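You operate a simulated robot arm through the tools that you are given. There is no shell and no other tool.

You run a simulated robot arm. Do the job below in one go: nothing can be reset, and whatever is moved stays where it is left.

## Task
Switch off, lay the loom in its saddles and shut both clips.
Fine: machine one's window side head switch; it stays off.

Only the result counts: the job must be done as asked and must still hold three seconds after the hand-in. Knocking over, shifting, dropping, spilling or breaking anything else fails it.

## Robot
A 5-joint arm with a two-finger parallel gripper, fixed in place. Base frame: the origin is on the floor under the middle of its stand, x ahead of it, y to its left, z up. Units: m, rad, N and s.
It reaches about 1.134 m from its shoulder. Its first joint turns from -2.601 to 2.601 rad. Payload 1.57 kg.
The tool frame sits at the grasp point between the pads (the TCP): z along the fingers, y along the line on which they close. The tips reach 0.03 m beyond it. The gripper opens to 0.11 m. The fingers are 0.024 m wide and 0.012 m thick; the gripper's body (0.048 by 0.112 m) begins 0.078 m behind the TCP.
Orientation is that of the tool frame in the base frame, as a unit quaternion [x, y, z, w]. With the fingers straight down and closing along the base's y, the tool's x points along the base's -x, its y along +y and its z along -z.

## Interface
- The arm moves only by the tool send_rows. Its argument "moves" is a list of rows, each a list of 7 numbers: the shift along the base's x, y, z in units of 30 mm (1.0 is 30 mm), then the turn, a rotation vector about the base's x, y, z in units of 6 degrees (1.0 is 6 degrees), then the opening, from 0 (shut) to 1 (fully open). In form: [[dx, dy, dz, ax, ay, az, grip], ...]. A call has 1 to 20 rows; each row shifts and turns the commanded pose from where the row before left it. A call with a number of a shift or a turn outside -1 to 1 is refused whole. A row lasts 0.2 s, in which the tool goes at most 0.05 m and 0.15 rad; a call with a longer step from one row to the next is refused whole, and so is a gripper value outside its range. A pose out of reach is approached as far as the arm can. The call stops where the force on the tool passes 40 N (or 10 N more than at its start, if that is more) or the arm is blocked; 0.2 s more then pass. The fingers move at their own pace (about 0.153 m/s each) and stop on an object; they squeeze with about 30 N. The grip force told is the motor's: it shows also when the fingers shut on nothing. Time passes only in rows, and 0.2 s behind the last, so rows that do not move let the fingers close. The reply holds the time, the measured pose of the TCP, the force on the tool along the base axes, the opening and the grip force, in the units named above and with some noise, with the torque about the TCP (base axes, N m) and any sound that the robot's microphone picked up.
- Cameras (640 x 400 px; columns grow to the right, rows downward): "scene" is fixed at [0.2373, 0.6559, 1.1988]; the picture's right is [-0.80, -0.61, 0.00], its down [-0.54, 0.70, -0.47] and it looks along [0.28, -0.37, -0.88] (base axes); focal length 214 px, centre (320, 200). "wrist" rides on the gripper at [0.07, 0.016, -0.141] in the tool frame; the picture's right is [-0.23, 0.97, 0.00], its down [-0.86, -0.20, -0.48] and it looks along [-0.47, -0.11, 0.88] (tool axes); focal length 222 px, centre (320, 200). There is no depth. A picture from a camera that has moved, and an enlarged one, comes with that camera's place and axes in the base frame and with its lens. The place of the scene camera against the robot may be out by one fixed shift of up to 0.025 m in any direction.
- get_image(camera): a new picture of that camera. It takes no simulated time.
- raise_lower(by): slides the trunk up (or, below 0, down) by that many m; the arm rides with it, the base frame stays. It gives what a move gives, with no picture.
- inspect(camera, box): a new picture of the part [left, top, right, bottom] of that camera's present view, enlarged. It takes no simulated time.
- close_job(): hands the job in; it is judged then, once.

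Nothing tells you positions but the pictures and the camera data. Unless the task says otherwise, let go and move clear before handing in.

The tools are called after "Request:" by a JSON object that holds its "api" and its "payload". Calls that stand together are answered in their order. send_rows: Moves the arm, as the interface text tells. Its arguments: {"type":"object","properties":{"moves":{"type":"array"}},"required":["moves"]} The other tools are called the same way: raise_lower (by) moves the trunk up or down; get_image (camera) takes a picture; inspect (camera, box) takes an enlarged picture of a part of a camera's view; close_job () hands the job in.

At the start:

```text
time_s: 0.0
eef_pos: [0.4409, 0.3936, 0.9258]
orientation: [-0.001, 1.0, 0.001, 0.001]
ft_force: [0.0, 0.0, -0.2]
wrist_torque: [0.02, -0.01, -0.02]
grip_width: 0.1099
grip_force: 0.1
trunk travel left (down, up): [-0.658, 0.312]
```

scene: 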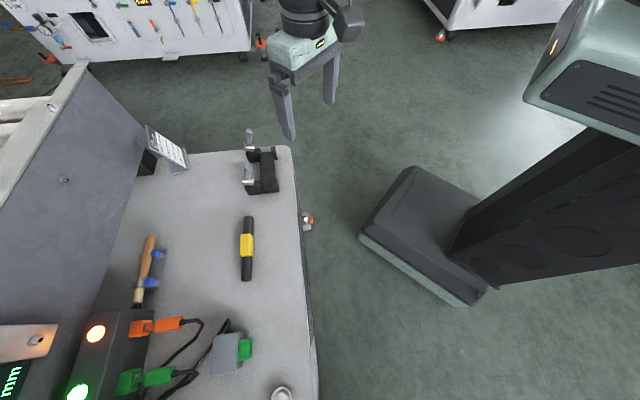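
wrist: 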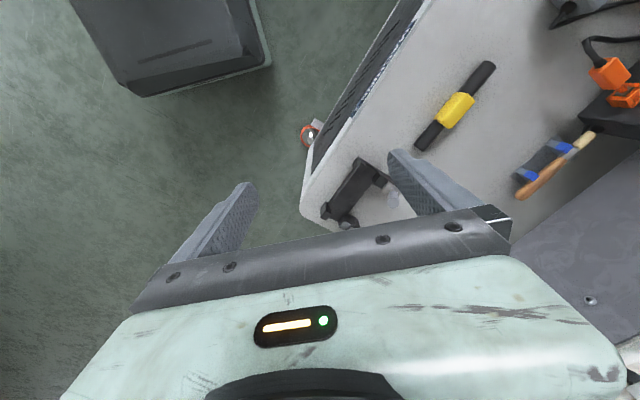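

I see a bench with a black/yellow loom, a saddle block with two clips near the bench corner, a control box with lit buttons and plugs. I'll look closer at the parts before moving.

Request:
{"api": "inspect", "payload": {"camera": "scene", "box": [200, 110, 320, 290]}}

Request:
{"api": "inspect", "payload": {"camera": "scene", "box": [0, 280, 320, 400]}}

Request:
{"api": "inspect", "payload": {"camera": "scene", "box": [120, 100, 220, 200]}}

Request:
{"api": "inspect", "payload": {"camera": "wrist", "box": [290, 0, 640, 240]}}

Request:
{"api": "inspect", "payload": {"camera": "scene", "box": [0, 0, 260, 200]}}

```text
2.22 times, centred on (260, 200) of scene
camera zoom: at [0.2373, 0.6559, 1.1988], right [-0.8, -0.61, 0.0], down [-0.54, 0.7, -0.47], along [0.28, -0.37, -0.88], focal length 477 px, centre (453, 200)
```

zoom: 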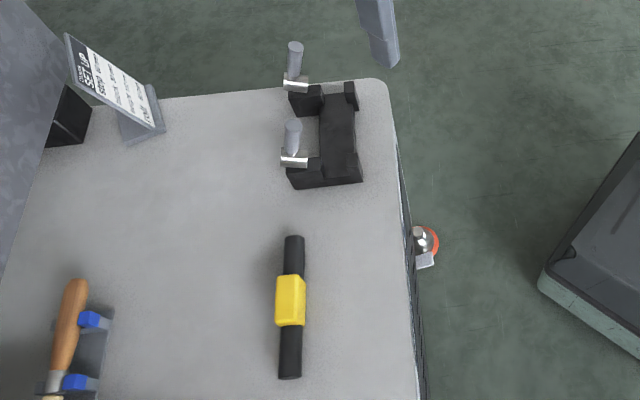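

```text
2.00 times, centred on (160, 340) of scene
camera zoom: at [0.2373, 0.6559, 1.1988], right [-0.8, -0.61, 0.0], down [-0.54, 0.7, -0.47], along [0.28, -0.37, -0.88], focal length 429 px, centre (640, -80)
```

zoom: 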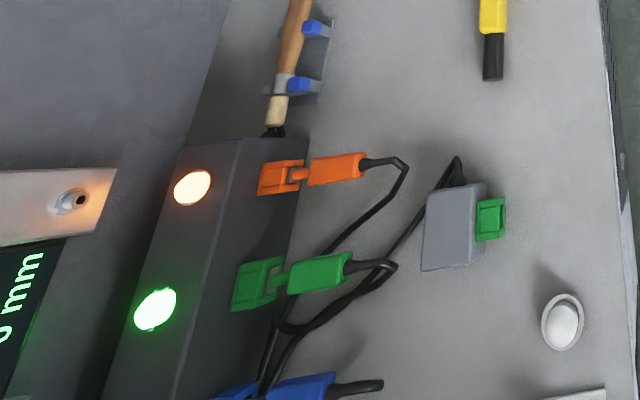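

```text
4.00 times, centred on (170, 150) of scene
camera zoom: at [0.2373, 0.6559, 1.1988], right [-0.8, -0.61, 0.0], down [-0.54, 0.7, -0.47], along [0.28, -0.37, -0.88], focal length 858 px, centre (920, 400)
```

zoom: 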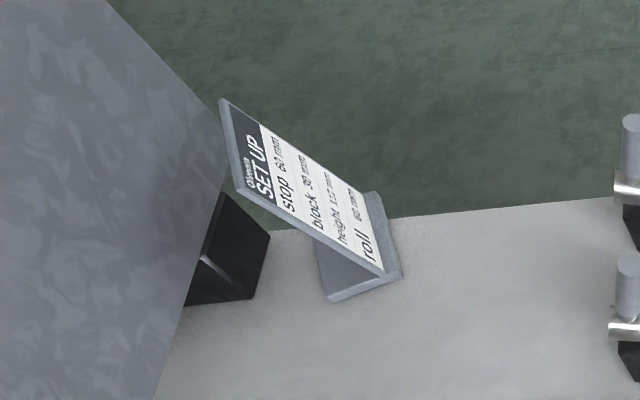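

```text
1.67 times, centred on (465, 120) of wrist
camera zoom: at [0.3681, 0.4097, 1.0667], right [0.23, 0.97, 0.0], down [0.86, -0.2, 0.48], along [0.47, -0.11, -0.88], focal length 370 px, centre (78, 333)
```

zoom: 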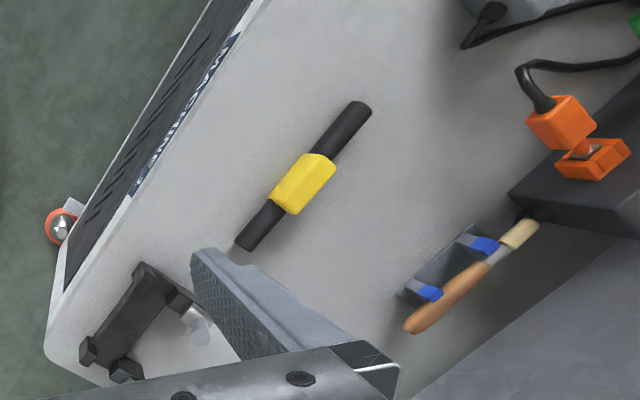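

```text
2.00 times, centred on (130, 100) of scene
camera zoom: at [0.2373, 0.6559, 1.1988], right [-0.8, -0.61, 0.0], down [-0.54, 0.7, -0.47], along [0.28, -0.37, -0.88], focal length 429 px, centre (700, 400)
```

zoom: 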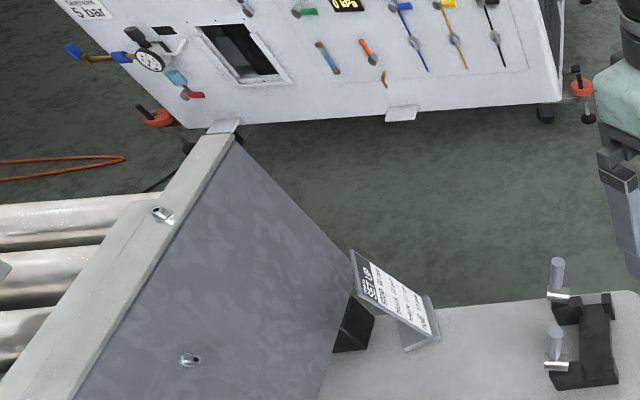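

I see the loom on the bench, the saddle block at the bench corner, and several possible switches (lit plate on the left, knobs on the grey panel). I can't yet tell which switch is meant, so I turn and tilt the wrist camera to look around first.

Request:
{"api": "send_rows", "payload": {"moves": [[0, 0, 0.5, 0, 0, 1, 1], [0, 0, 0.5, 0, 0, 1, 1], [0, 0, 0.5, 0, 0, 1, 1], [0, 0, 0.5, 0, 0, 1, 1], [0, 0, 0.5, 0, 0, 1, 1], [0, 0, 0.5, 0, 0, 1, 1], [0, 0, 0.5, 0, 0, 1, 1], [0, 0, 0, 0.664, -0.748, 0, 1], [0, 0, 0, 0.664, -0.748, 0, 1], [0, 0, 0, 0.664, -0.748, 0, 1], [0, 0, 0, 0.664, -0.748, 0, 1], [0, 0, 0, 0.664, -0.748, 0, 1]]}}

```text
time_s: 2.6
eef_pos: [0.5022, 0.4574, 0.9571]
orientation: [-0.347, 0.902, 0.09, 0.243]
ft_force: [0.7, 0.8, -1.3]
wrist_torque: [0.0, -0.02, 0.01]
grip_width: 0.11
grip_force: 0.1
out of reach, approached as far as the arm can: row 1, 2, 3, 4, 5, 6, 7, 9, 10, 11, 12
trunk travel left (down, up): [-0.658, 0.312]
```

The arm went out of its reach envelope in that pose, so I check what the camera now sees.

Request:
{"api": "get_image", "payload": {"camera": "wrist"}}

Request:
{"api": "get_image", "payload": {"camera": "scene"}}

```text
taken
camera wrist: at [0.3911, 0.3823, 1.0448], right [-0.5, 0.86, 0.11], down [0.5, 0.19, 0.84], along [0.7, 0.48, -0.53], focal length 222 px, centre (320, 200)
```

wrist: 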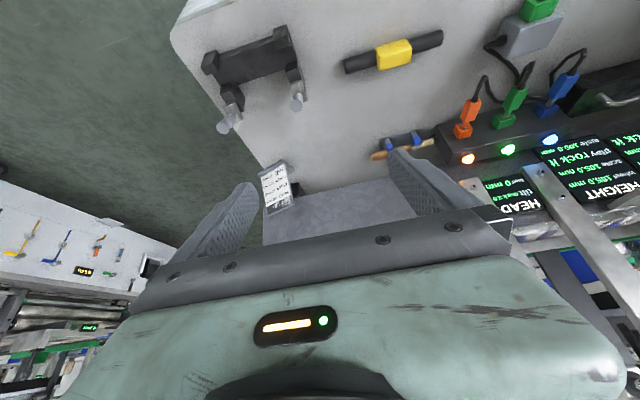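

```text
taken
```

scene: 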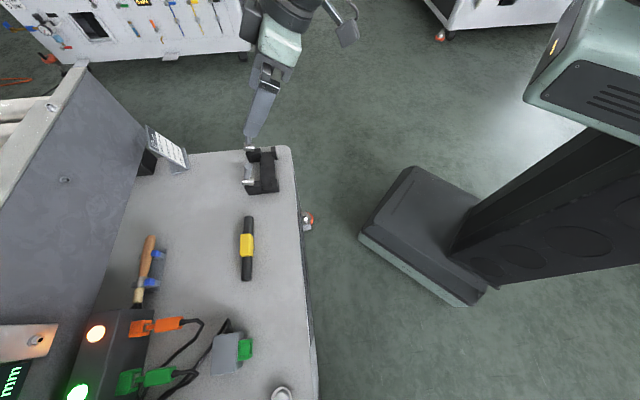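

The camera now looks out over the bench (upside down) and shows displays reading HEAD, HEIGHT and so on. I zoom in on those and on the far machines.

Request:
{"api": "inspect", "payload": {"camera": "wrist", "box": [440, 80, 640, 260]}}

Request:
{"api": "inspect", "payload": {"camera": "wrist", "box": [0, 160, 180, 400]}}

Request:
{"api": "raise_lower", "payload": {"by": 0.3}}

```text
2.22 times, centred on (540, 170) of wrist
camera zoom: at [0.3911, 0.3823, 1.0448], right [-0.5, 0.86, 0.11], down [0.5, 0.19, 0.84], along [0.7, 0.48, -0.53], focal length 494 px, centre (-169, 267)
```

zoom: 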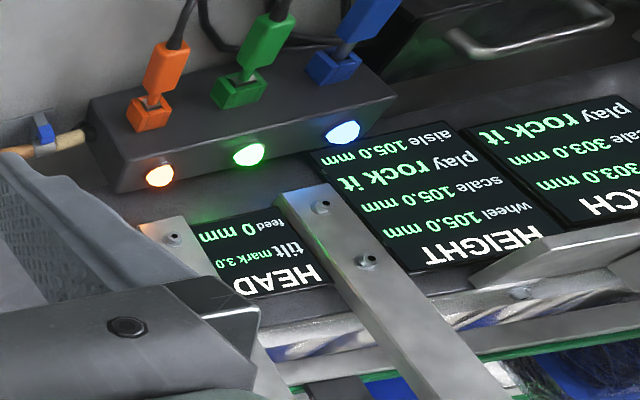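

```text
1.67 times, centred on (90, 280) of wrist
camera zoom: at [0.3911, 0.3823, 1.0448], right [-0.5, 0.86, 0.11], down [0.5, 0.19, 0.84], along [0.7, 0.48, -0.53], focal length 370 px, centre (703, 67)
```

zoom: 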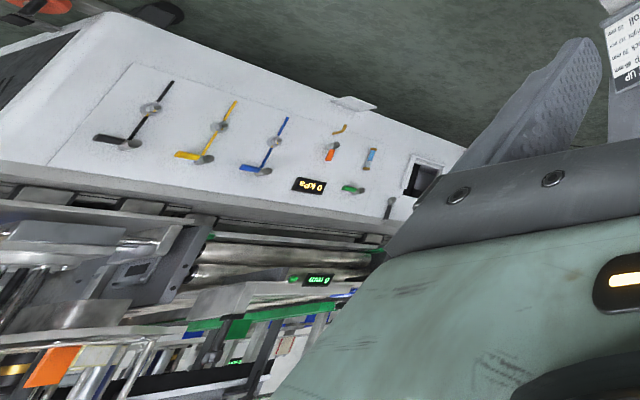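

```text
time_s: 5.6
eef_pos: [0.5018, 0.4564, 1.2565]
orientation: [-0.346, 0.902, 0.09, 0.242]
ft_force: [-0.6, 0.2, -0.4]
wrist_torque: [0.03, -0.01, -0.01]
grip_width: 0.1101
grip_force: 0.0
trunk travel left (down, up): [-0.958, 0.012]
```

Request:
{"api": "get_image", "payload": {"camera": "wrist"}}

Request:
{"api": "inspect", "payload": {"camera": "wrist", "box": [420, 60, 640, 260]}}

```text
taken
camera wrist: at [0.391, 0.3822, 1.3447], right [-0.5, 0.86, 0.11], down [0.51, 0.19, 0.84], along [0.7, 0.48, -0.53], focal length 222 px, centre (320, 200)
```

wrist: 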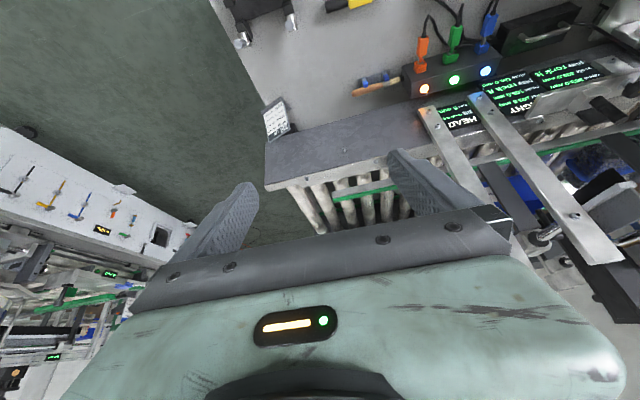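

```text
2.00 times, centred on (530, 160) of wrist
camera zoom: at [0.391, 0.3822, 1.3447], right [-0.5, 0.86, 0.11], down [0.51, 0.19, 0.84], along [0.7, 0.48, -0.53], focal length 444 px, centre (-100, 280)
```

zoom: 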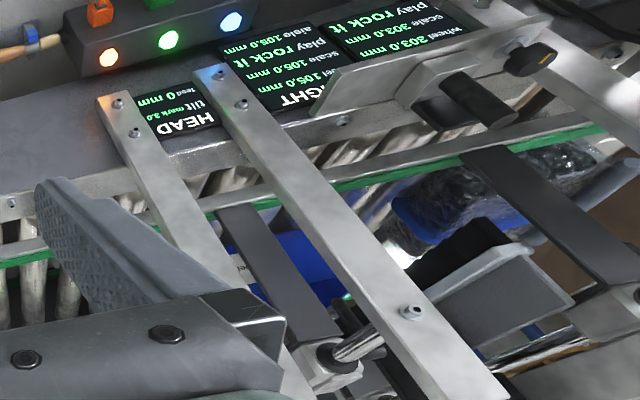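

I see a long line machine with readouts (HEAD, HEIGHT) and arms; I still need to find the switch and which side is the window. I sweep the camera along the machine to the left.

Request:
{"api": "send_rows", "payload": {"moves": [[-0.679, 0.715, 0, 0, 0, 0.417, 1], [-0.71, 0.684, 0, 0, 0, 0.417, 1], [-0.739, 0.653, 0, 0, 0, 0.417, 1], [-0.767, 0.62, 0, 0, 0, 0.417, 1], [-0.793, 0.586, 0, 0, 0, 0.417, 1], [-0.818, 0.551, 0, 0, 0, 0.417, 1], [-0.841, 0.514, 0, 0, 0, 0.417, 1], [-0.863, 0.477, 0, 0, 0, 0.417, 1], [-0.883, 0.439, 0, 0, 0, 0.417, 1], [-0.901, 0.4, 0, 0, 0, 0.417, 1], [-0.918, 0.361, 0, 0, 0, 0.417, 1], [-0.933, 0.32, 0, 0, 0, 0.417, 1]]}}

Request:
{"api": "get_image", "payload": {"camera": "wrist"}}

```text
time_s: 8.2
eef_pos: [0.2051, 0.6475, 1.2567]
orientation: [-0.569, 0.781, 0.149, 0.209]
ft_force: [0.8, -0.3, -0.7]
wrist_torque: [0.0, -0.01, 0.01]
grip_width: 0.11
grip_force: 0.1
trunk travel left (down, up): [-0.958, 0.012]
```

```text
taken
camera wrist: at [0.1467, 0.5278, 1.3448], right [-0.87, 0.49, 0.11], down [0.34, 0.42, 0.84], along [0.37, 0.77, -0.53], focal length 222 px, centre (320, 200)
```

wrist: 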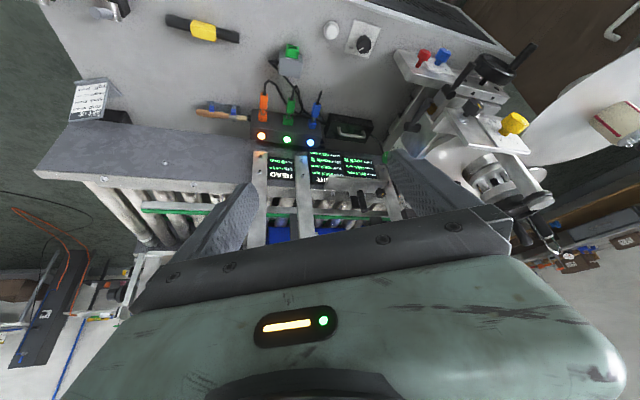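

I now see more controls on the bench: a white button, a plate with a black knob, and red/blue pieces near an adjuster. I zoom in on them.

Request:
{"api": "inspect", "payload": {"camera": "wrist", "box": [230, 0, 440, 200]}}

Request:
{"api": "inspect", "payload": {"camera": "wrist", "box": [380, 20, 640, 280]}}

Request:
{"api": "inspect", "payload": {"camera": "wrist", "box": [0, 60, 240, 360]}}

```text
2.00 times, centred on (335, 100) of wrist
camera zoom: at [0.1467, 0.5278, 1.3448], right [-0.87, 0.49, 0.11], down [0.34, 0.42, 0.84], along [0.37, 0.77, -0.53], focal length 444 px, centre (290, 400)
```

zoom: 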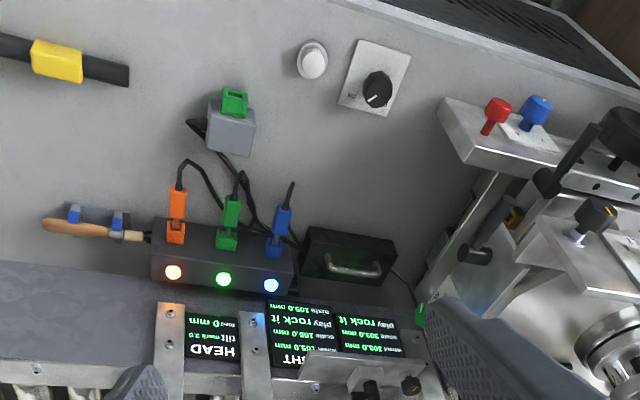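

```text
1.54 times, centred on (510, 150) of wrist
camera zoom: at [0.1467, 0.5278, 1.3448], right [-0.87, 0.49, 0.11], down [0.34, 0.42, 0.84], along [0.37, 0.77, -0.53], focal length 342 px, centre (28, 277)
```

zoom: 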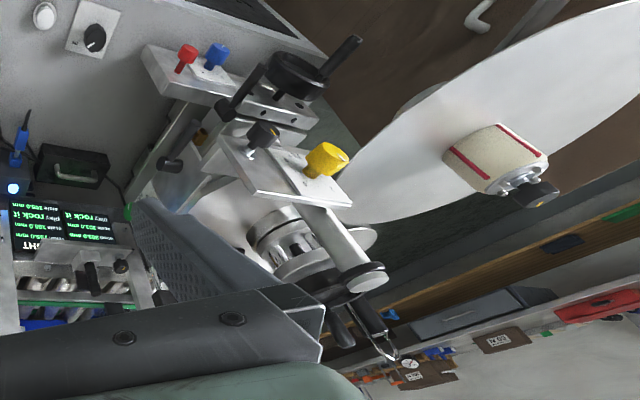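

```text
1.33 times, centred on (120, 210) of wrist
camera zoom: at [0.1467, 0.5278, 1.3448], right [-0.87, 0.49, 0.11], down [0.34, 0.42, 0.84], along [0.37, 0.77, -0.53], focal length 296 px, centre (587, 187)
```

zoom: 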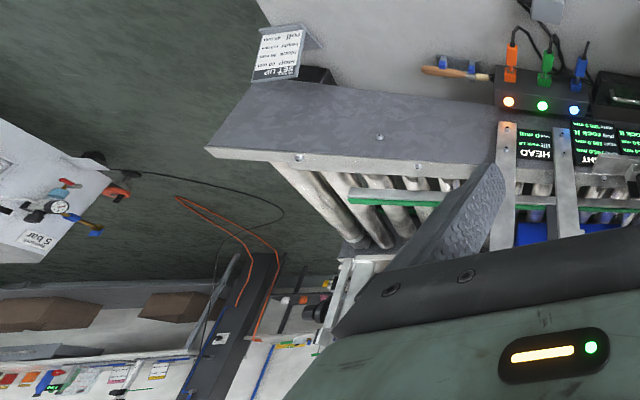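

The machine looks like a labelling line with adjustable heads. I keep sweeping left to see the rest of it and find signs for "machine one" and "window".

Request:
{"api": "send_rows", "payload": {"moves": [[-0.946, 0.279, 0, 0, 0, 0.417, 1], [-0.957, 0.238, 0, 0, 0, 0.417, 1], [-0.966, 0.196, 0, 0, 0, 0.417, 1], [-0.974, 0.153, 0, 0, 0, 0.417, 1], [-0.98, 0.111, 0, 0, 0, 0.417, 1], [-0.984, 0.068, 0, 0, 0, 0.417, 1], [-0.986, 0.025, 0, 0, 0, 0.417, 1], [-0.986, -0.025, 0, 0, 0, 0.417, 1], [-0.984, -0.068, 0, 0, 0, 0.417, 1], [-0.98, -0.111, 0, 0, 0, 0.417, 1], [-0.974, -0.153, 0, 0, 0, 0.417, 1], [-0.966, -0.196, 0, 0, 0, 0.417, 1], [-0.957, -0.238, 0, 0, 0, 0.417, 1], [-0.946, -0.279, 0, 0, 0, 0.417, 1]]}}

Request:
{"api": "get_image", "payload": {"camera": "wrist"}}

```text
time_s: 11.2
eef_pos: [-0.2034, 0.6453, 1.2567]
orientation: [0.776, -0.575, -0.206, -0.155]
ft_force: [-0.4, 0.3, -0.7]
wrist_torque: [0.0, -0.05, 0.01]
grip_width: 0.1099
grip_force: 0.2
trunk travel left (down, up): [-0.958, 0.012]
```

```text
taken
camera wrist: at [-0.1823, 0.516, 1.3447], right [-0.99, -0.1, 0.11], down [0.04, 0.54, 0.84], along [-0.14, 0.84, -0.53], focal length 222 px, centre (320, 200)
```

wrist: 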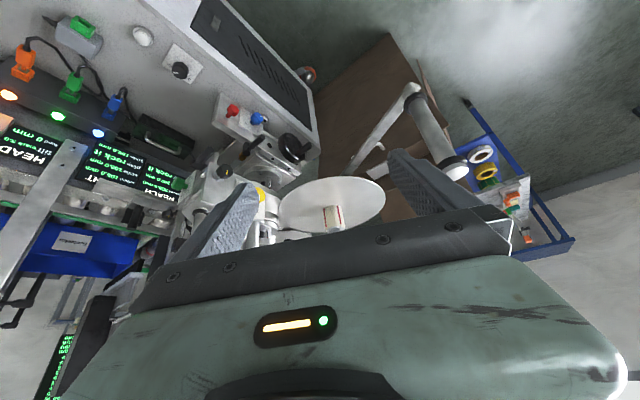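

I see the end of the machine, a blue trolley, and a wall beyond. I zoom in, then look further round for a window.

Request:
{"api": "inspect", "payload": {"camera": "wrist", "box": [100, 0, 340, 200]}}

Request:
{"api": "inspect", "payload": {"camera": "wrist", "box": [0, 180, 160, 400]}}

Request:
{"api": "send_rows", "payload": {"moves": [[-0.927, -0.338, 0, 0, 0, 0.417, 1], [-0.91, -0.38, 0, 0, 0, 0.417, 1], [-0.893, -0.419, 0, 0, 0, 0.417, 1], [-0.874, -0.457, 0, 0, 0, 0.417, 1], [-0.853, -0.495, 0, 0, 0, 0.417, 1], [-0.83, -0.532, 0, 0, 0, 0.417, 1], [-0.806, -0.568, 0, 0, 0, 0.417, 1], [-0.78, -0.603, 0, 0, 0, 0.417, 1], [-0.753, -0.636, 0, 0, 0, 0.417, 1], [-0.725, -0.669, 0, 0, 0, 0.417, 1], [-0.695, -0.7, 0, 0, 0, 0.417, 1], [-0.664, -0.729, 0, 0, 0, 0.417, 1]]}}

Request:
{"api": "get_image", "payload": {"camera": "wrist"}}

```text
2.00 times, centred on (220, 100) of wrist
camera zoom: at [-0.1823, 0.516, 1.3447], right [-0.99, -0.1, 0.11], down [0.04, 0.54, 0.84], along [-0.14, 0.84, -0.53], focal length 444 px, centre (520, 400)
```

zoom: 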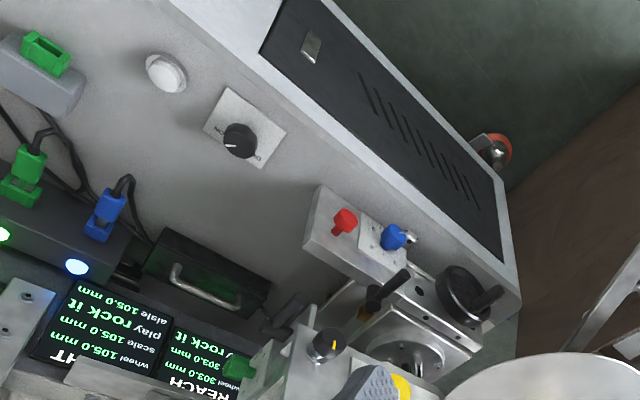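

```text
1.82 times, centred on (80, 290) of wrist
camera zoom: at [-0.1823, 0.516, 1.3447], right [-0.99, -0.1, 0.11], down [0.04, 0.54, 0.84], along [-0.14, 0.84, -0.53], focal length 404 px, centre (756, 36)
```

zoom: 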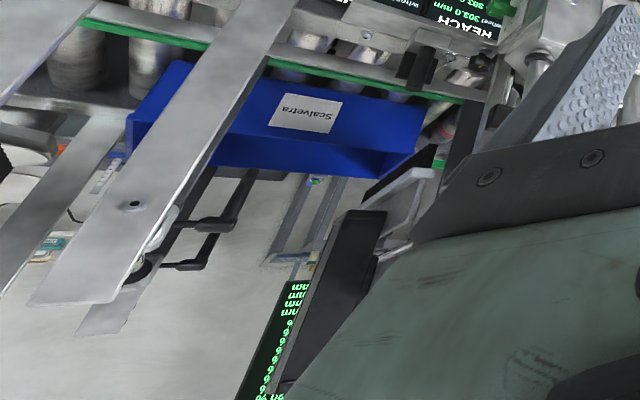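

```text
time_s: 13.5
eef_pos: [-0.3677, 0.5669, 1.2554]
orientation: [0.849, -0.462, -0.225, -0.125]
ft_force: [1.2, 0.4, -0.1]
wrist_torque: [-0.02, 0.0, -0.02]
grip_width: 0.1098
grip_force: 0.1
trunk travel left (down, up): [-0.958, 0.012]
stopped in row 11: the arm was blocked; the commanded pose is now the measured one
```

```text
taken
camera wrist: at [-0.3117, 0.4482, 1.3447], right [-0.93, -0.36, 0.11], down [-0.11, 0.53, 0.84], along [-0.36, 0.77, -0.53], focal length 222 px, centre (320, 200)
```

wrist: 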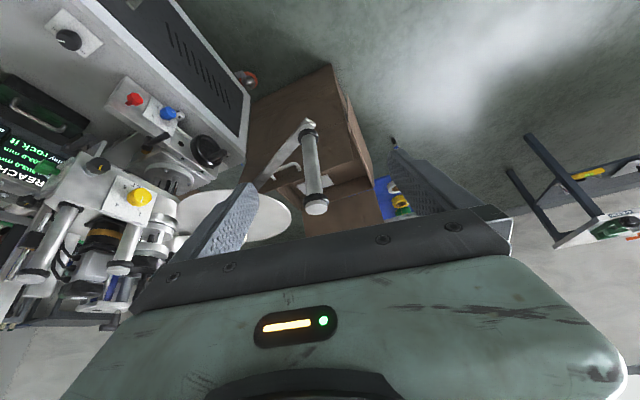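

The arm stopped at about 123° bearing, so I go no further that way. A rotary ON/OFF switch on a plate sits at about (0.12, 0.90, 0.63); I return to that bearing to read its label.

Request:
{"api": "send_rows", "payload": {"moves": [[0.837, 0.516, 0, 0, 0, -0.417, 1], [0.858, 0.48, 0, 0, 0, -0.417, 1], [0.878, 0.441, 0, 0, 0, -0.417, 1], [0.896, 0.403, 0, 0, 0, -0.417, 1], [0.913, 0.364, 0, 0, 0, -0.417, 1], [0.928, 0.323, 0, 0, 0, -0.417, 1], [0.942, 0.282, 0, 0, 0, -0.417, 1], [0.953, 0.241, 0, 0, 0, -0.417, 1], [0.962, 0.2, 0, 0, 0, -0.417, 1], [0.97, 0.157, 0, 0, 0, -0.417, 1], [0.976, 0.115, 0, 0, 0, -0.417, 1], [0.98, 0.072, 0, 0, 0, -0.417, 1], [0.983, 0.029, 0, 0, 0, -0.417, 1], [0.983, -0.014, 0, 0, 0, -0.417, 1], [0.981, -0.057, 0, 0, 0, -0.417, 1], [0.978, -0.099, 0, 0, 0, -0.417, 1]]}}

Request:
{"api": "raise_lower", "payload": {"by": -0.25}}

Request:
{"api": "get_image", "payload": {"camera": "wrist"}}

```text
time_s: 16.9
eef_pos: [0.0818, 0.668, 1.2554]
orientation: [-0.641, 0.723, 0.17, 0.194]
ft_force: [0.6, -0.2, -0.1]
wrist_torque: [0.01, 0.02, -0.01]
grip_width: 0.1101
grip_force: 0.2
trunk travel left (down, up): [-0.958, 0.012]
```

```text
time_s: 19.4
eef_pos: [0.0808, 0.667, 1.0069]
orientation: [-0.642, 0.723, 0.169, 0.193]
ft_force: [-0.1, 0.3, 0.3]
wrist_torque: [0.0, 0.02, -0.02]
grip_width: 0.1098
grip_force: 0.0
trunk travel left (down, up): [-0.708, 0.262]
```

```text
taken
camera wrist: at [0.0472, 0.5405, 1.0948], right [-0.94, 0.31, 0.11], down [0.26, 0.48, 0.84], along [0.21, 0.82, -0.53], focal length 222 px, centre (320, 200)
```

wrist: 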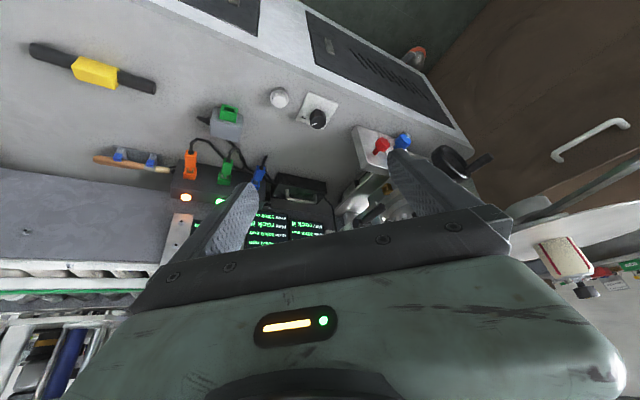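

Request:
{"api": "inspect", "payload": {"camera": "wrist", "box": [285, 80, 355, 140]}}

Request:
{"api": "inspect", "payload": {"camera": "wrist", "box": [160, 80, 340, 260]}}

Request:
{"api": "inspect", "payload": {"camera": "wrist", "box": [340, 100, 500, 210]}}

```text
6.67 times, centred on (320, 110) of wrist
camera zoom: at [0.0472, 0.5405, 1.0948], right [-0.94, 0.31, 0.11], down [0.26, 0.48, 0.84], along [0.21, 0.82, -0.53], focal length 1481 px, centre (320, 800)
```

zoom: 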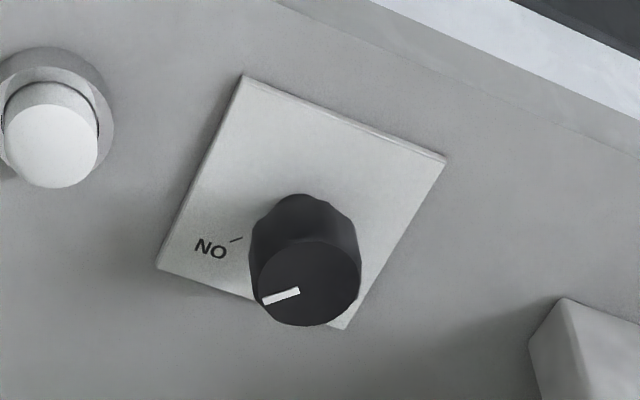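

```text
2.22 times, centred on (250, 170) of wrist
camera zoom: at [0.0472, 0.5405, 1.0948], right [-0.94, 0.31, 0.11], down [0.26, 0.48, 0.84], along [0.21, 0.82, -0.53], focal length 494 px, centre (476, 267)
```

zoom: 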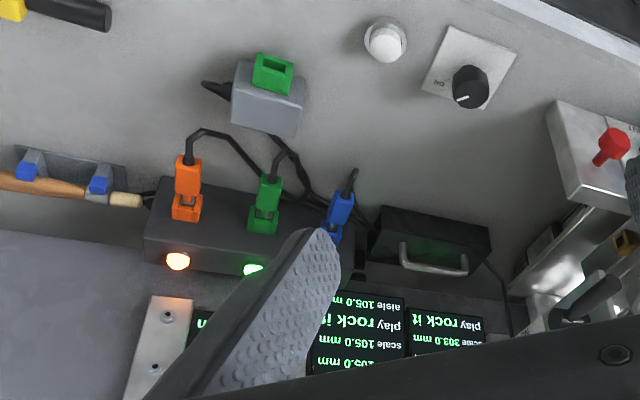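

```text
3.64 times, centred on (420, 155) of wrist
camera zoom: at [0.0472, 0.5405, 1.0948], right [-0.94, 0.31, 0.11], down [0.26, 0.48, 0.84], along [0.21, 0.82, -0.53], focal length 808 px, centre (-44, 364)
```

zoom: 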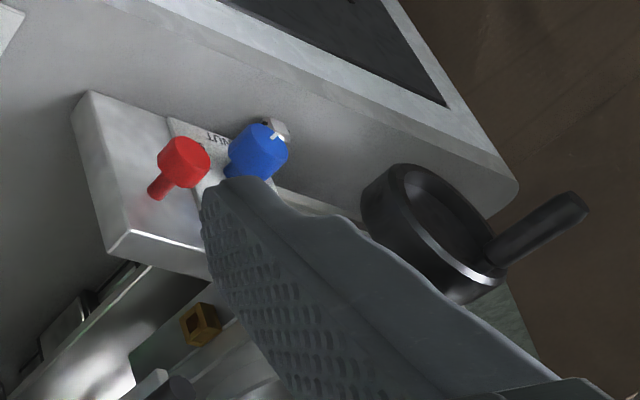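

The switch plate says ON at the pointer, so this rotary switch is on now. Before touching it I want to know which machine and side it belongs to, so I go round to view the bench's front face, where text reads "MACHINE…".

Request:
{"api": "send_rows", "payload": {"moves": [[0, 0, 0, -0.993, 0.122, 0, 1], [0, 0, 0, -0.993, 0.122, 0, 1], [0, 0, 0, -0.993, 0.122, 0, 1], [0, 0, 0, -0.993, 0.122, 0, 1], [0, 0, 0, -0.993, 0.122, 0, 1], [0.95, -0.633, 0, 0, 0, 0, 1], [0.95, -0.633, 0, 0, 0, 0, 1], [0.95, -0.633, 0, 0, 0, 0, 1], [0.95, -0.633, 0, 0, 0, 0, 1], [0.95, -0.633, 0, 0, 0, 0, 1], [0.95, -0.633, 0, 0, 0, 0, 1], [0.95, -0.633, 0, 0, 0, 0, 1], [0.95, -0.633, 0, 0, 0, 0, 1], [0.95, -0.633, 0, 0, 0, 0, 1], [0.95, -0.633, 0, 0, 0, 0, 1], [0.95, -0.633, 0, 0, 0, 0, 1], [0.95, -0.633, 0, 0, 0, 0, 1], [0.95, -0.633, 0, 0, 0, 0, 1]]}}

Request:
{"api": "get_image", "payload": {"camera": "wrist"}}

Request:
{"api": "send_rows", "payload": {"moves": [[0.256, -0.95, -0.5, 0, 0, 0, 1], [0.256, -0.95, -0.5, 0, 0, 0, 1], [0.256, -0.95, -0.5, 0, 0, 0, 1], [0.256, -0.95, -0.5, 0, 0, 0, 1], [0.256, -0.95, -0.5, 0, 0, 0, 1], [0.256, -0.95, -0.5, 0, 0, 0, 1], [0.256, -0.95, -0.5, 0, 0, 0, 1], [0.256, -0.95, -0.5, 0, 0, 0, 1], [0.0, -0.95, -0.5, 0, 0, 0, 1], [0.0, -0.95, -0.5, 0, 0, 0, 1], [0.0, -0.95, -0.5, 0, 0, 0, 1], [-0.2, -0.95, -0.5, 0, 0, 0, 1], [-0.2, -0.95, -0.5, 0, 0, 0, 1]]}}

Request:
{"api": "get_image", "payload": {"camera": "wrist"}}

```text
time_s: 23.2
eef_pos: [0.4525, 0.4201, 0.975]
orientation: [-0.664, 0.748, -0.001, -0.001]
ft_force: [0.6, 0.5, -0.5]
wrist_torque: [0.02, 0.04, -0.02]
grip_width: 0.1099
grip_force: 0.1
out of reach, approached as far as the arm can: row 1, 2, 3, 4
trunk travel left (down, up): [-0.708, 0.262]
```

```text
taken
camera wrist: at [0.4257, 0.3548, 1.1169], right [-0.94, 0.34, 0.0], down [0.3, 0.83, 0.48], along [0.17, 0.45, -0.88], focal length 222 px, centre (320, 200)
```

wrist: 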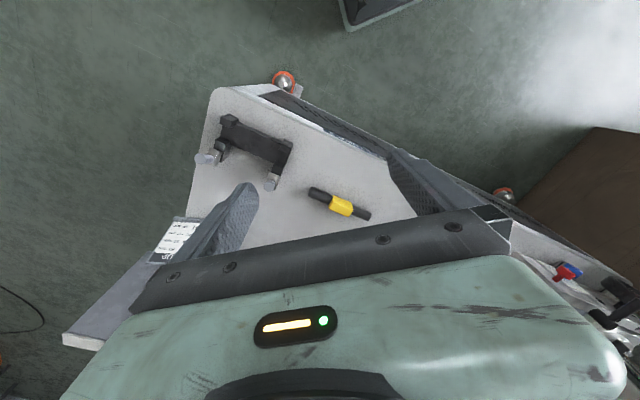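

```text
time_s: 26.0
eef_pos: [0.5675, 0.0713, 0.9748]
orientation: [-0.664, 0.748, -0.001, -0.002]
ft_force: [-0.1, 0.1, 0.4]
wrist_torque: [-0.03, -0.01, -0.01]
grip_width: 0.1101
grip_force: 0.0
out of reach, approached as far as the arm can: row 1, 2, 3, 4, 5, 6, 7, 8, 9, 10, 11, 12, 13
trunk travel left (down, up): [-0.708, 0.262]
```

```text
taken
camera wrist: at [0.5427, 0.0056, 1.117], right [-0.94, 0.34, 0.0], down [0.3, 0.83, 0.47], along [0.16, 0.45, -0.88], focal length 222 px, centre (320, 200)
```

wrist: 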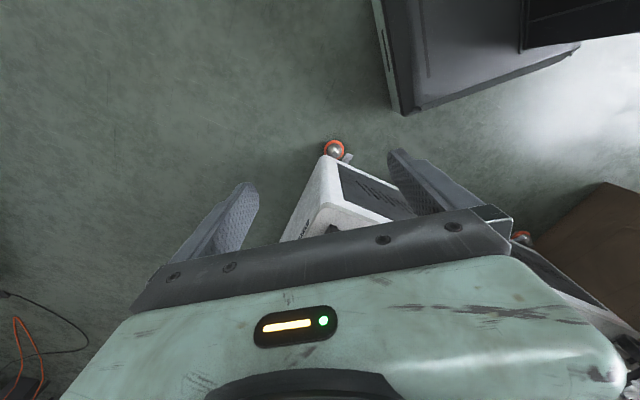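

I see the bench corner and its front face from here; the arm has little freedom this close in. I zoom on the front strip for text.

Request:
{"api": "inspect", "payload": {"camera": "wrist", "box": [270, 120, 430, 250]}}

Request:
{"api": "inspect", "payload": {"camera": "wrist", "box": [360, 0, 640, 260]}}

```text
3.08 times, centred on (350, 185) of wrist
camera zoom: at [0.5427, 0.0056, 1.117], right [-0.94, 0.34, 0.0], down [0.3, 0.83, 0.47], along [0.16, 0.45, -0.88], focal length 684 px, centre (228, 246)
```

zoom: 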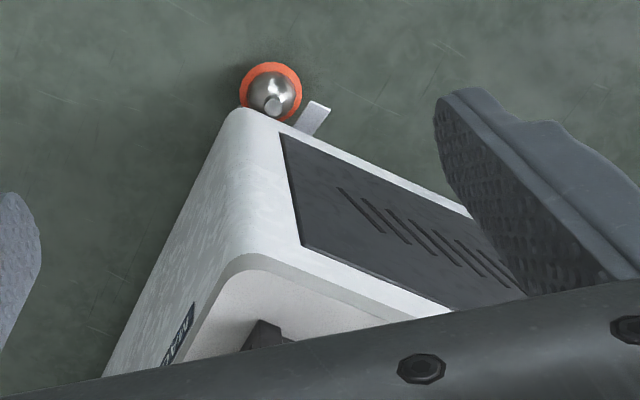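

```text
1.54 times, centred on (500, 130) of wrist
camera zoom: at [0.5427, 0.0056, 1.117], right [-0.94, 0.34, 0.0], down [0.3, 0.83, 0.47], along [0.16, 0.45, -0.88], focal length 342 px, centre (43, 308)
```

zoom: 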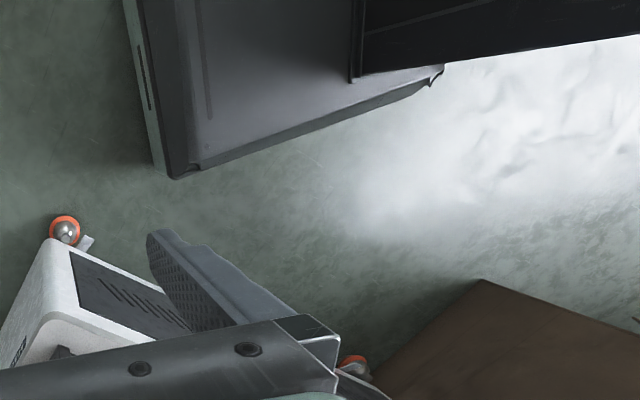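

Text is on the bench's end and front faces but unreadable from here. I extend the arm over free floor and tilt the camera to the horizon to look at the room.

Request:
{"api": "send_rows", "payload": {"moves": [[1, 0, 0.5, 0.12, -0.99, 0, 1], [1, 0, 0.5, 0.12, -0.99, 0, 1], [1, 0, 0.5, 0.12, -0.99, 0, 1], [1, 0, 0.5, 0.12, -0.99, 0, 1], [1, 0, 0.5, 0.12, -0.99, 0, 1], [1, 0, 0.5, 0.12, -0.99, 0, 1], [1, 0, 0.5, 0.12, -0.99, 0, 1], [1, 0, 0.5, 0.12, -0.99, 0, 1], [0, 0, 0.5, 0.12, -0.99, 0, 1], [0, 0, 0.5, 0.12, -0.99, 0, 1]]}}

Request:
{"api": "get_image", "payload": {"camera": "wrist"}}

```text
time_s: 28.2
eef_pos: [0.8092, 0.0721, 1.0934]
orientation: [-0.574, 0.649, -0.285, 0.41]
ft_force: [-0.4, 0.4, 0.3]
wrist_torque: [0.01, -0.02, 0.01]
grip_width: 0.1101
grip_force: 0.0
out of reach, approached as far as the arm can: row 1, 2, 3, 4, 5, 9, 10
trunk travel left (down, up): [-0.708, 0.262]
```

```text
taken
camera wrist: at [0.6768, -0.0075, 1.1371], right [-0.5, 0.39, -0.77], down [-0.31, 0.75, 0.58], along [0.81, 0.52, -0.25], focal length 222 px, centre (320, 200)
```

wrist: 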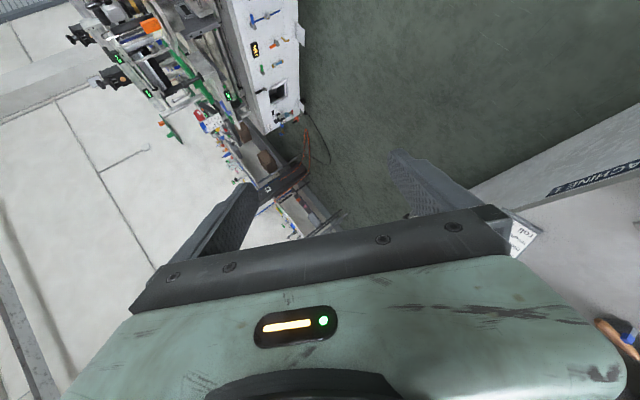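

The bench's end face reads "…ACHINE 1" or similar. I zoom in on it and on the far machine.

Request:
{"api": "inspect", "payload": {"camera": "wrist", "box": [480, 100, 640, 260]}}

Request:
{"api": "inspect", "payload": {"camera": "wrist", "box": [60, 0, 360, 240]}}

Request:
{"api": "inspect", "payload": {"camera": "wrist", "box": [0, 0, 200, 400]}}

```text
2.50 times, centred on (560, 180) of wrist
camera zoom: at [0.6768, -0.0075, 1.1371], right [-0.5, 0.39, -0.77], down [-0.31, 0.75, 0.58], along [0.81, 0.52, -0.25], focal length 555 px, centre (-280, 250)
```

zoom: 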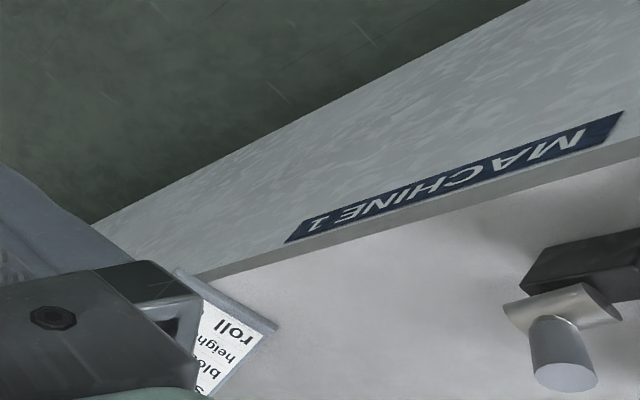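

```text
1.67 times, centred on (210, 120) of wrist
camera zoom: at [0.6768, -0.0075, 1.1371], right [-0.5, 0.39, -0.77], down [-0.31, 0.75, 0.58], along [0.81, 0.52, -0.25], focal length 370 px, centre (503, 333)
```

zoom: 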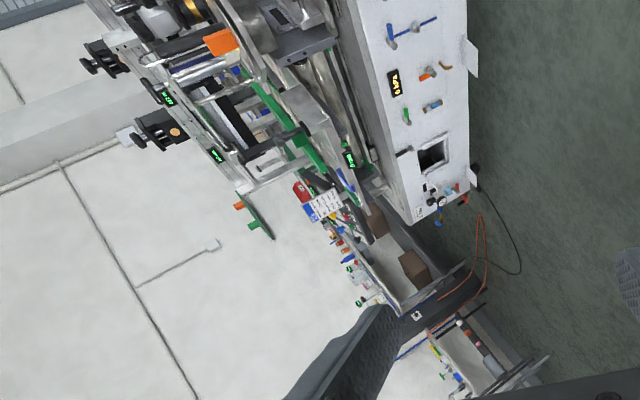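

```text
1.00 times, centred on (100, 200) of wrist (not enlarged: the box is as wide or as high as the picture)
camera zoom: at [0.6768, -0.0075, 1.1371], right [-0.5, 0.39, -0.77], down [-0.31, 0.75, 0.58], along [0.81, 0.52, -0.25], focal length 222 px, centre (540, 200)
```

zoom: 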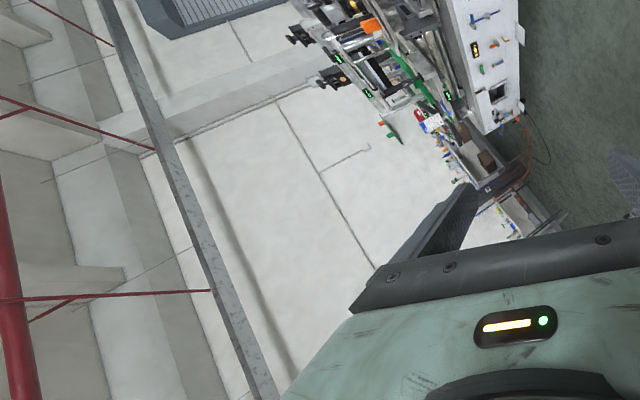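

This bench is labelled "MACHINE 1". Next I need to know which side is the window side; I level the camera at the horizon to look for a window.

Request:
{"api": "send_rows", "payload": {"moves": [[0, 0, 0, 0.859, 0.1, -0.5, 1], [0, 0, 0, 0.859, 0.1, -0.5, 1], [0, 0, 0, 0.859, 0.1, -0.5, 1], [0, 0, 0, 0.859, 0.1, -0.5, 1], [0, 0, 0, 0.859, 0.1, -0.5, 1], [0, 0, 0, 0.859, 0.1, -0.5, 1], [0, 0, 0, 0.859, 0.1, -0.5, 1], [0, 0, 0, 0.859, 0.1, -0.5, 1], [0, 0, 0, 0.859, 0.1, -0.5, 1], [0, 0, 0, 0.859, 0.1, -0.5, 1], [0, 0, 0, 0.859, 0.1, -0.5, 1], [0, 0, 0, 0.859, 0.1, -0.5, 1], [0, 0, 0, 0.859, 0.1, -0.5, 1]]}}

Request:
{"api": "get_image", "payload": {"camera": "wrist"}}

```text
time_s: 31.0
eef_pos: [0.8086, 0.0719, 1.0921]
orientation: [-0.037, 0.866, 0.035, 0.498]
ft_force: [0.1, 0.5, -0.9]
wrist_torque: [0.03, -0.01, -0.01]
grip_width: 0.1099
grip_force: 0.1
trunk travel left (down, up): [-0.708, 0.262]
```

```text
taken
camera wrist: at [0.6492, 0.0723, 1.105], right [0.01, 0.98, 0.22], down [0.04, -0.22, 0.97], along [1.0, -0.01, -0.04], focal length 222 px, centre (320, 200)
```

wrist: 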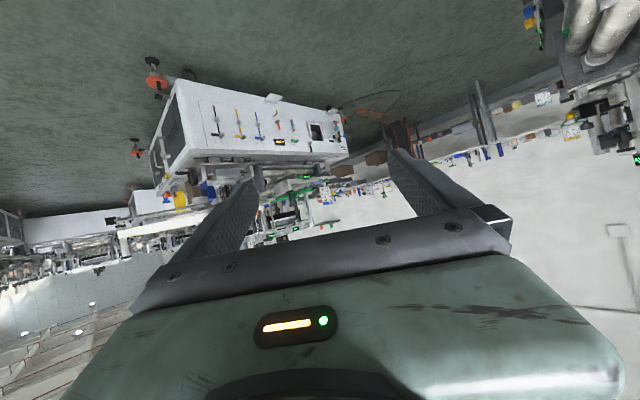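

Request:
{"api": "inspect", "payload": {"camera": "wrist", "box": [0, 180, 240, 400]}}

Request:
{"api": "inspect", "payload": {"camera": "wrist", "box": [130, 60, 370, 240]}}

Request:
{"api": "inspect", "payload": {"camera": "wrist", "box": [400, 60, 640, 320]}}

```text
1.82 times, centred on (120, 290) of wrist
camera zoom: at [0.6492, 0.0723, 1.105], right [0.01, 0.98, 0.22], down [0.04, -0.22, 0.97], along [1.0, -0.01, -0.04], focal length 404 px, centre (684, 36)
```

zoom: 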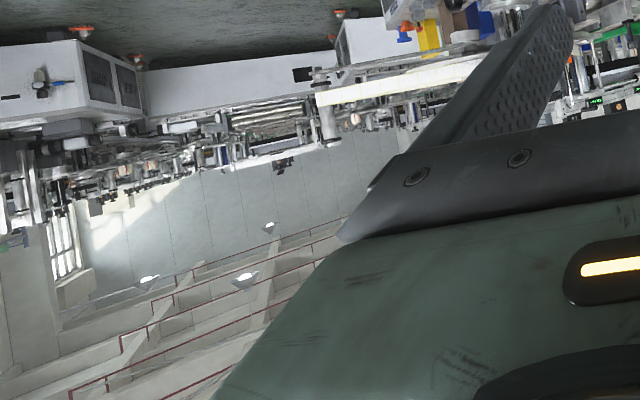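

```text
2.22 times, centred on (250, 150) of wrist
camera zoom: at [0.6492, 0.0723, 1.105], right [0.01, 0.98, 0.22], down [0.04, -0.22, 0.97], along [1.0, -0.01, -0.04], focal length 494 px, centre (476, 311)
```

zoom: 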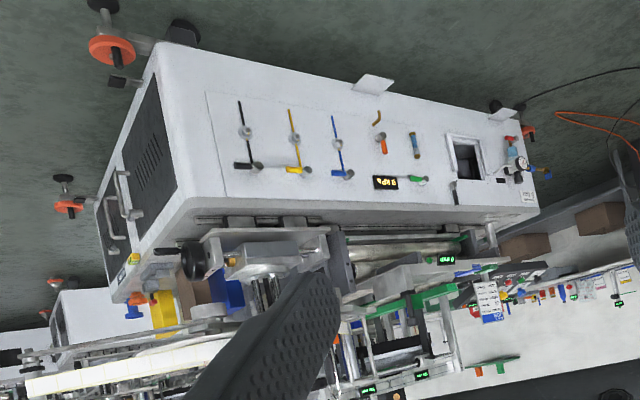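

```text
1.54 times, centred on (520, 190) of wrist
camera zoom: at [0.6492, 0.0723, 1.105], right [0.01, 0.98, 0.22], down [0.04, -0.22, 0.97], along [1.0, -0.01, -0.04], focal length 342 px, centre (12, 215)
```

zoom: 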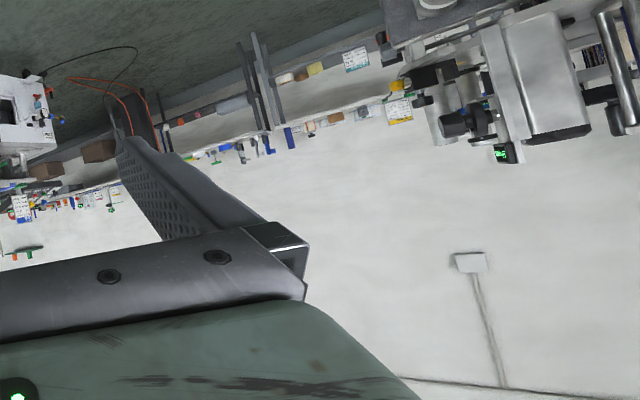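

A window shows far off toward −y (bearing about −58°), with a sunlit patch on the far wall. I sweep that way to be sure where the windows are.

Request:
{"api": "send_rows", "payload": {"moves": [[0.066, -0.94, 0, 0, 0, -0.333, 1], [0.033, -0.941, 0, 0, 0, -0.333, 1], [0, -0.942, 0, 0, 0, -0.333, 1], [-0.033, -0.941, 0, 0, 0, -0.333, 1], [-0.066, -0.94, 0, 0, 0, -0.333, 1], [-0.099, -0.937, 0, 0, 0, -0.333, 1], [-0.131, -0.933, 0, 0, 0, -0.333, 1], [-0.164, -0.928, 0, 0, 0, -0.333, 1], [-0.196, -0.921, 0, 0, 0, -0.333, 1], [-0.228, -0.914, 0, 0, 0, -0.333, 1], [-0.26, -0.905, 0, 0, 0, -0.333, 1], [-0.291, -0.896, 0, 0, 0, -0.333, 1], [-0.322, -0.885, 0, 0, 0, -0.333, 1], [-0.353, -0.873, 0, 0, 0, -0.333, 1], [-0.383, -0.861, 0, 0, 0, -0.333, 1], [-0.413, -0.847, 0, 0, 0, -0.333, 1], [-0.442, -0.832, 0, 0, 0, -0.333, 1], [-0.471, -0.816, 0, 0, 0, -0.333, 1], [-0.499, -0.799, 0, 0, 0, -0.333, 1], [-0.527, -0.781, 0, 0, 0, -0.333, 1]]}}

Request:
{"api": "get_image", "payload": {"camera": "wrist"}}

```text
time_s: 35.2
eef_pos: [0.6648, -0.4626, 1.0945]
orientation: [0.26, 0.827, -0.137, 0.479]
ft_force: [-0.6, -0.2, -0.2]
wrist_torque: [-0.03, 0.01, -0.01]
grip_width: 0.1099
grip_force: 0.0
trunk travel left (down, up): [-0.708, 0.262]
```

```text
taken
camera wrist: at [0.5422, -0.3608, 1.1049], right [0.64, 0.74, 0.22], down [-0.11, -0.19, 0.98], along [0.76, -0.65, -0.04], focal length 222 px, centre (320, 200)
```

wrist: 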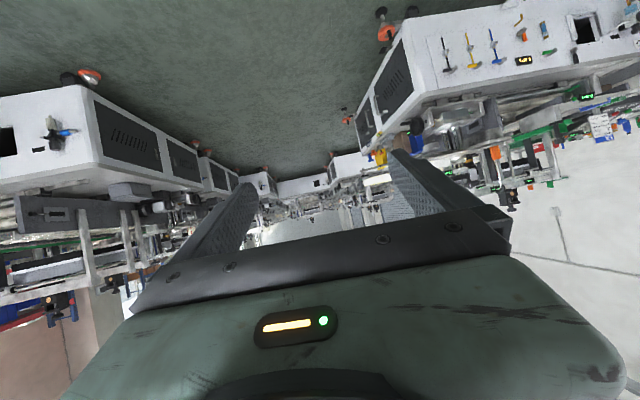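

The robot stands in an aisle between two rows of machines. Let me zoom here and sweep further right to see the opposite wall.

Request:
{"api": "inspect", "payload": {"camera": "wrist", "box": [0, 60, 320, 260]}}

Request:
{"api": "send_rows", "payload": {"moves": [[-0.551, -0.764, 0, 0, 0, -0.333, 1], [-0.577, -0.744, 0, 0, 0, -0.333, 1], [-0.603, -0.723, 0, 0, 0, -0.333, 1], [-0.628, -0.702, 0, 0, 0, -0.333, 1], [-0.652, -0.68, 0, 0, 0, -0.333, 1], [-0.675, -0.657, 0, 0, 0, -0.333, 1], [-0.698, -0.633, 0, 0, 0, -0.333, 1], [-0.72, -0.608, 0, 0, 0, -0.333, 1], [-0.74, -0.582, 0, 0, 0, -0.333, 1], [-0.76, -0.556, 0, 0, 0, -0.333, 1], [-0.78, -0.528, 0, 0, 0, -0.333, 1], [-0.798, -0.501, 0, 0, 0, -0.333, 1], [-0.815, -0.473, 0, 0, 0, -0.333, 1], [-0.831, -0.444, 0, 0, 0, -0.333, 1], [-0.846, -0.414, 0, 0, 0, -0.333, 1], [-0.86, -0.384, 0, 0, 0, -0.333, 1], [-0.873, -0.353, 0, 0, 0, -0.333, 1], [-0.885, -0.323, 0, 0, 0, -0.333, 1], [-0.895, -0.293, 0, 0, 0, -0.333, 1], [-0.904, -0.263, 0, 0, 0, -0.333, 1]]}}

Request:
{"api": "get_image", "payload": {"camera": "wrist"}}

```text
2.00 times, centred on (160, 160) of wrist
camera zoom: at [0.5422, -0.3608, 1.1049], right [0.64, 0.74, 0.22], down [-0.11, -0.19, 0.98], along [0.76, -0.65, -0.04], focal length 444 px, centre (640, 280)
```

zoom: 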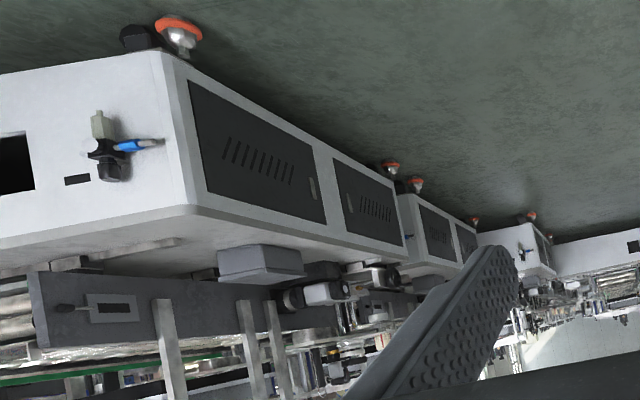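

```text
time_s: 39.4
eef_pos: [0.2129, -0.7805, 1.0941]
orientation: [0.527, 0.688, -0.294, 0.404]
ft_force: [0.1, -0.1, -0.1]
wrist_torque: [0.03, -0.01, 0.03]
grip_width: 0.1102
grip_force: 0.0
trunk travel left (down, up): [-0.708, 0.262]
```

```text
taken
camera wrist: at [0.1835, -0.6258, 1.105], right [0.96, 0.16, 0.22], down [-0.21, -0.07, 0.98], along [0.17, -0.98, -0.04], focal length 222 px, centre (320, 200)
```

wrist: 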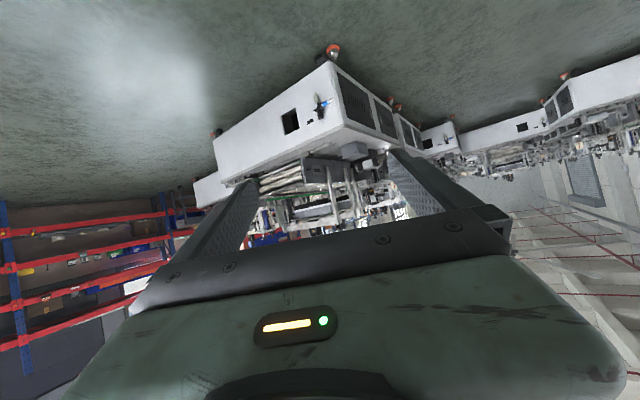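

Request:
{"api": "inspect", "payload": {"camera": "wrist", "box": [200, 140, 460, 260]}}

Request:
{"api": "inspect", "payload": {"camera": "wrist", "box": [0, 160, 240, 400]}}

Request:
{"api": "inspect", "payload": {"camera": "wrist", "box": [440, 120, 640, 400]}}

```text
2.46 times, centred on (330, 200) of wrist
camera zoom: at [0.1835, -0.6258, 1.105], right [0.96, 0.16, 0.22], down [-0.21, -0.07, 0.98], along [0.17, -0.98, -0.04], focal length 547 px, centre (295, 200)
```

zoom: 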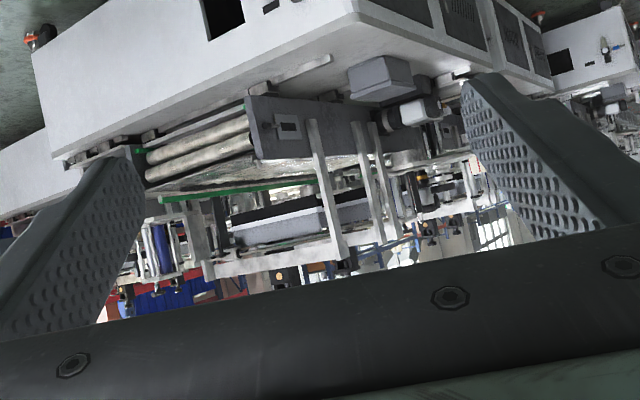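

```text
1.67 times, centred on (120, 280) of wrist
camera zoom: at [0.1835, -0.6258, 1.105], right [0.96, 0.16, 0.22], down [-0.21, -0.07, 0.98], along [0.17, -0.98, -0.04], focal length 370 px, centre (653, 67)
```

zoom: 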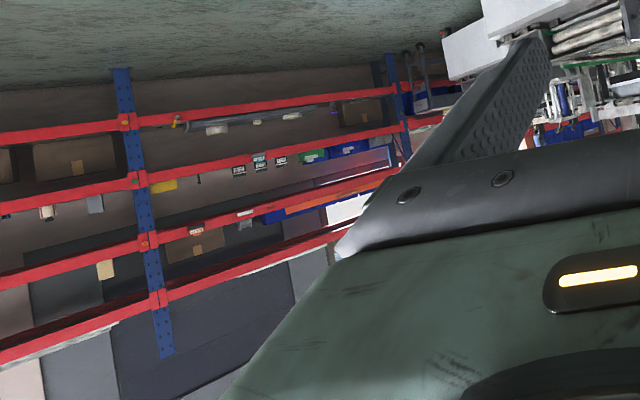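

```text
1.43 times, centred on (540, 260) of wrist
camera zoom: at [0.1835, -0.6258, 1.105], right [0.96, 0.16, 0.22], down [-0.21, -0.07, 0.98], along [0.17, -0.98, -0.04], focal length 317 px, centre (6, 114)
```

zoom: 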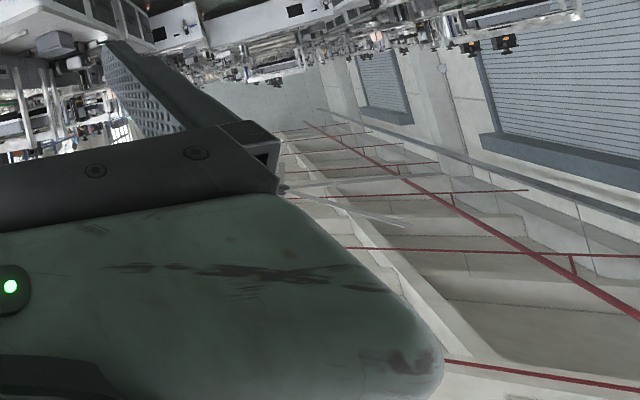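

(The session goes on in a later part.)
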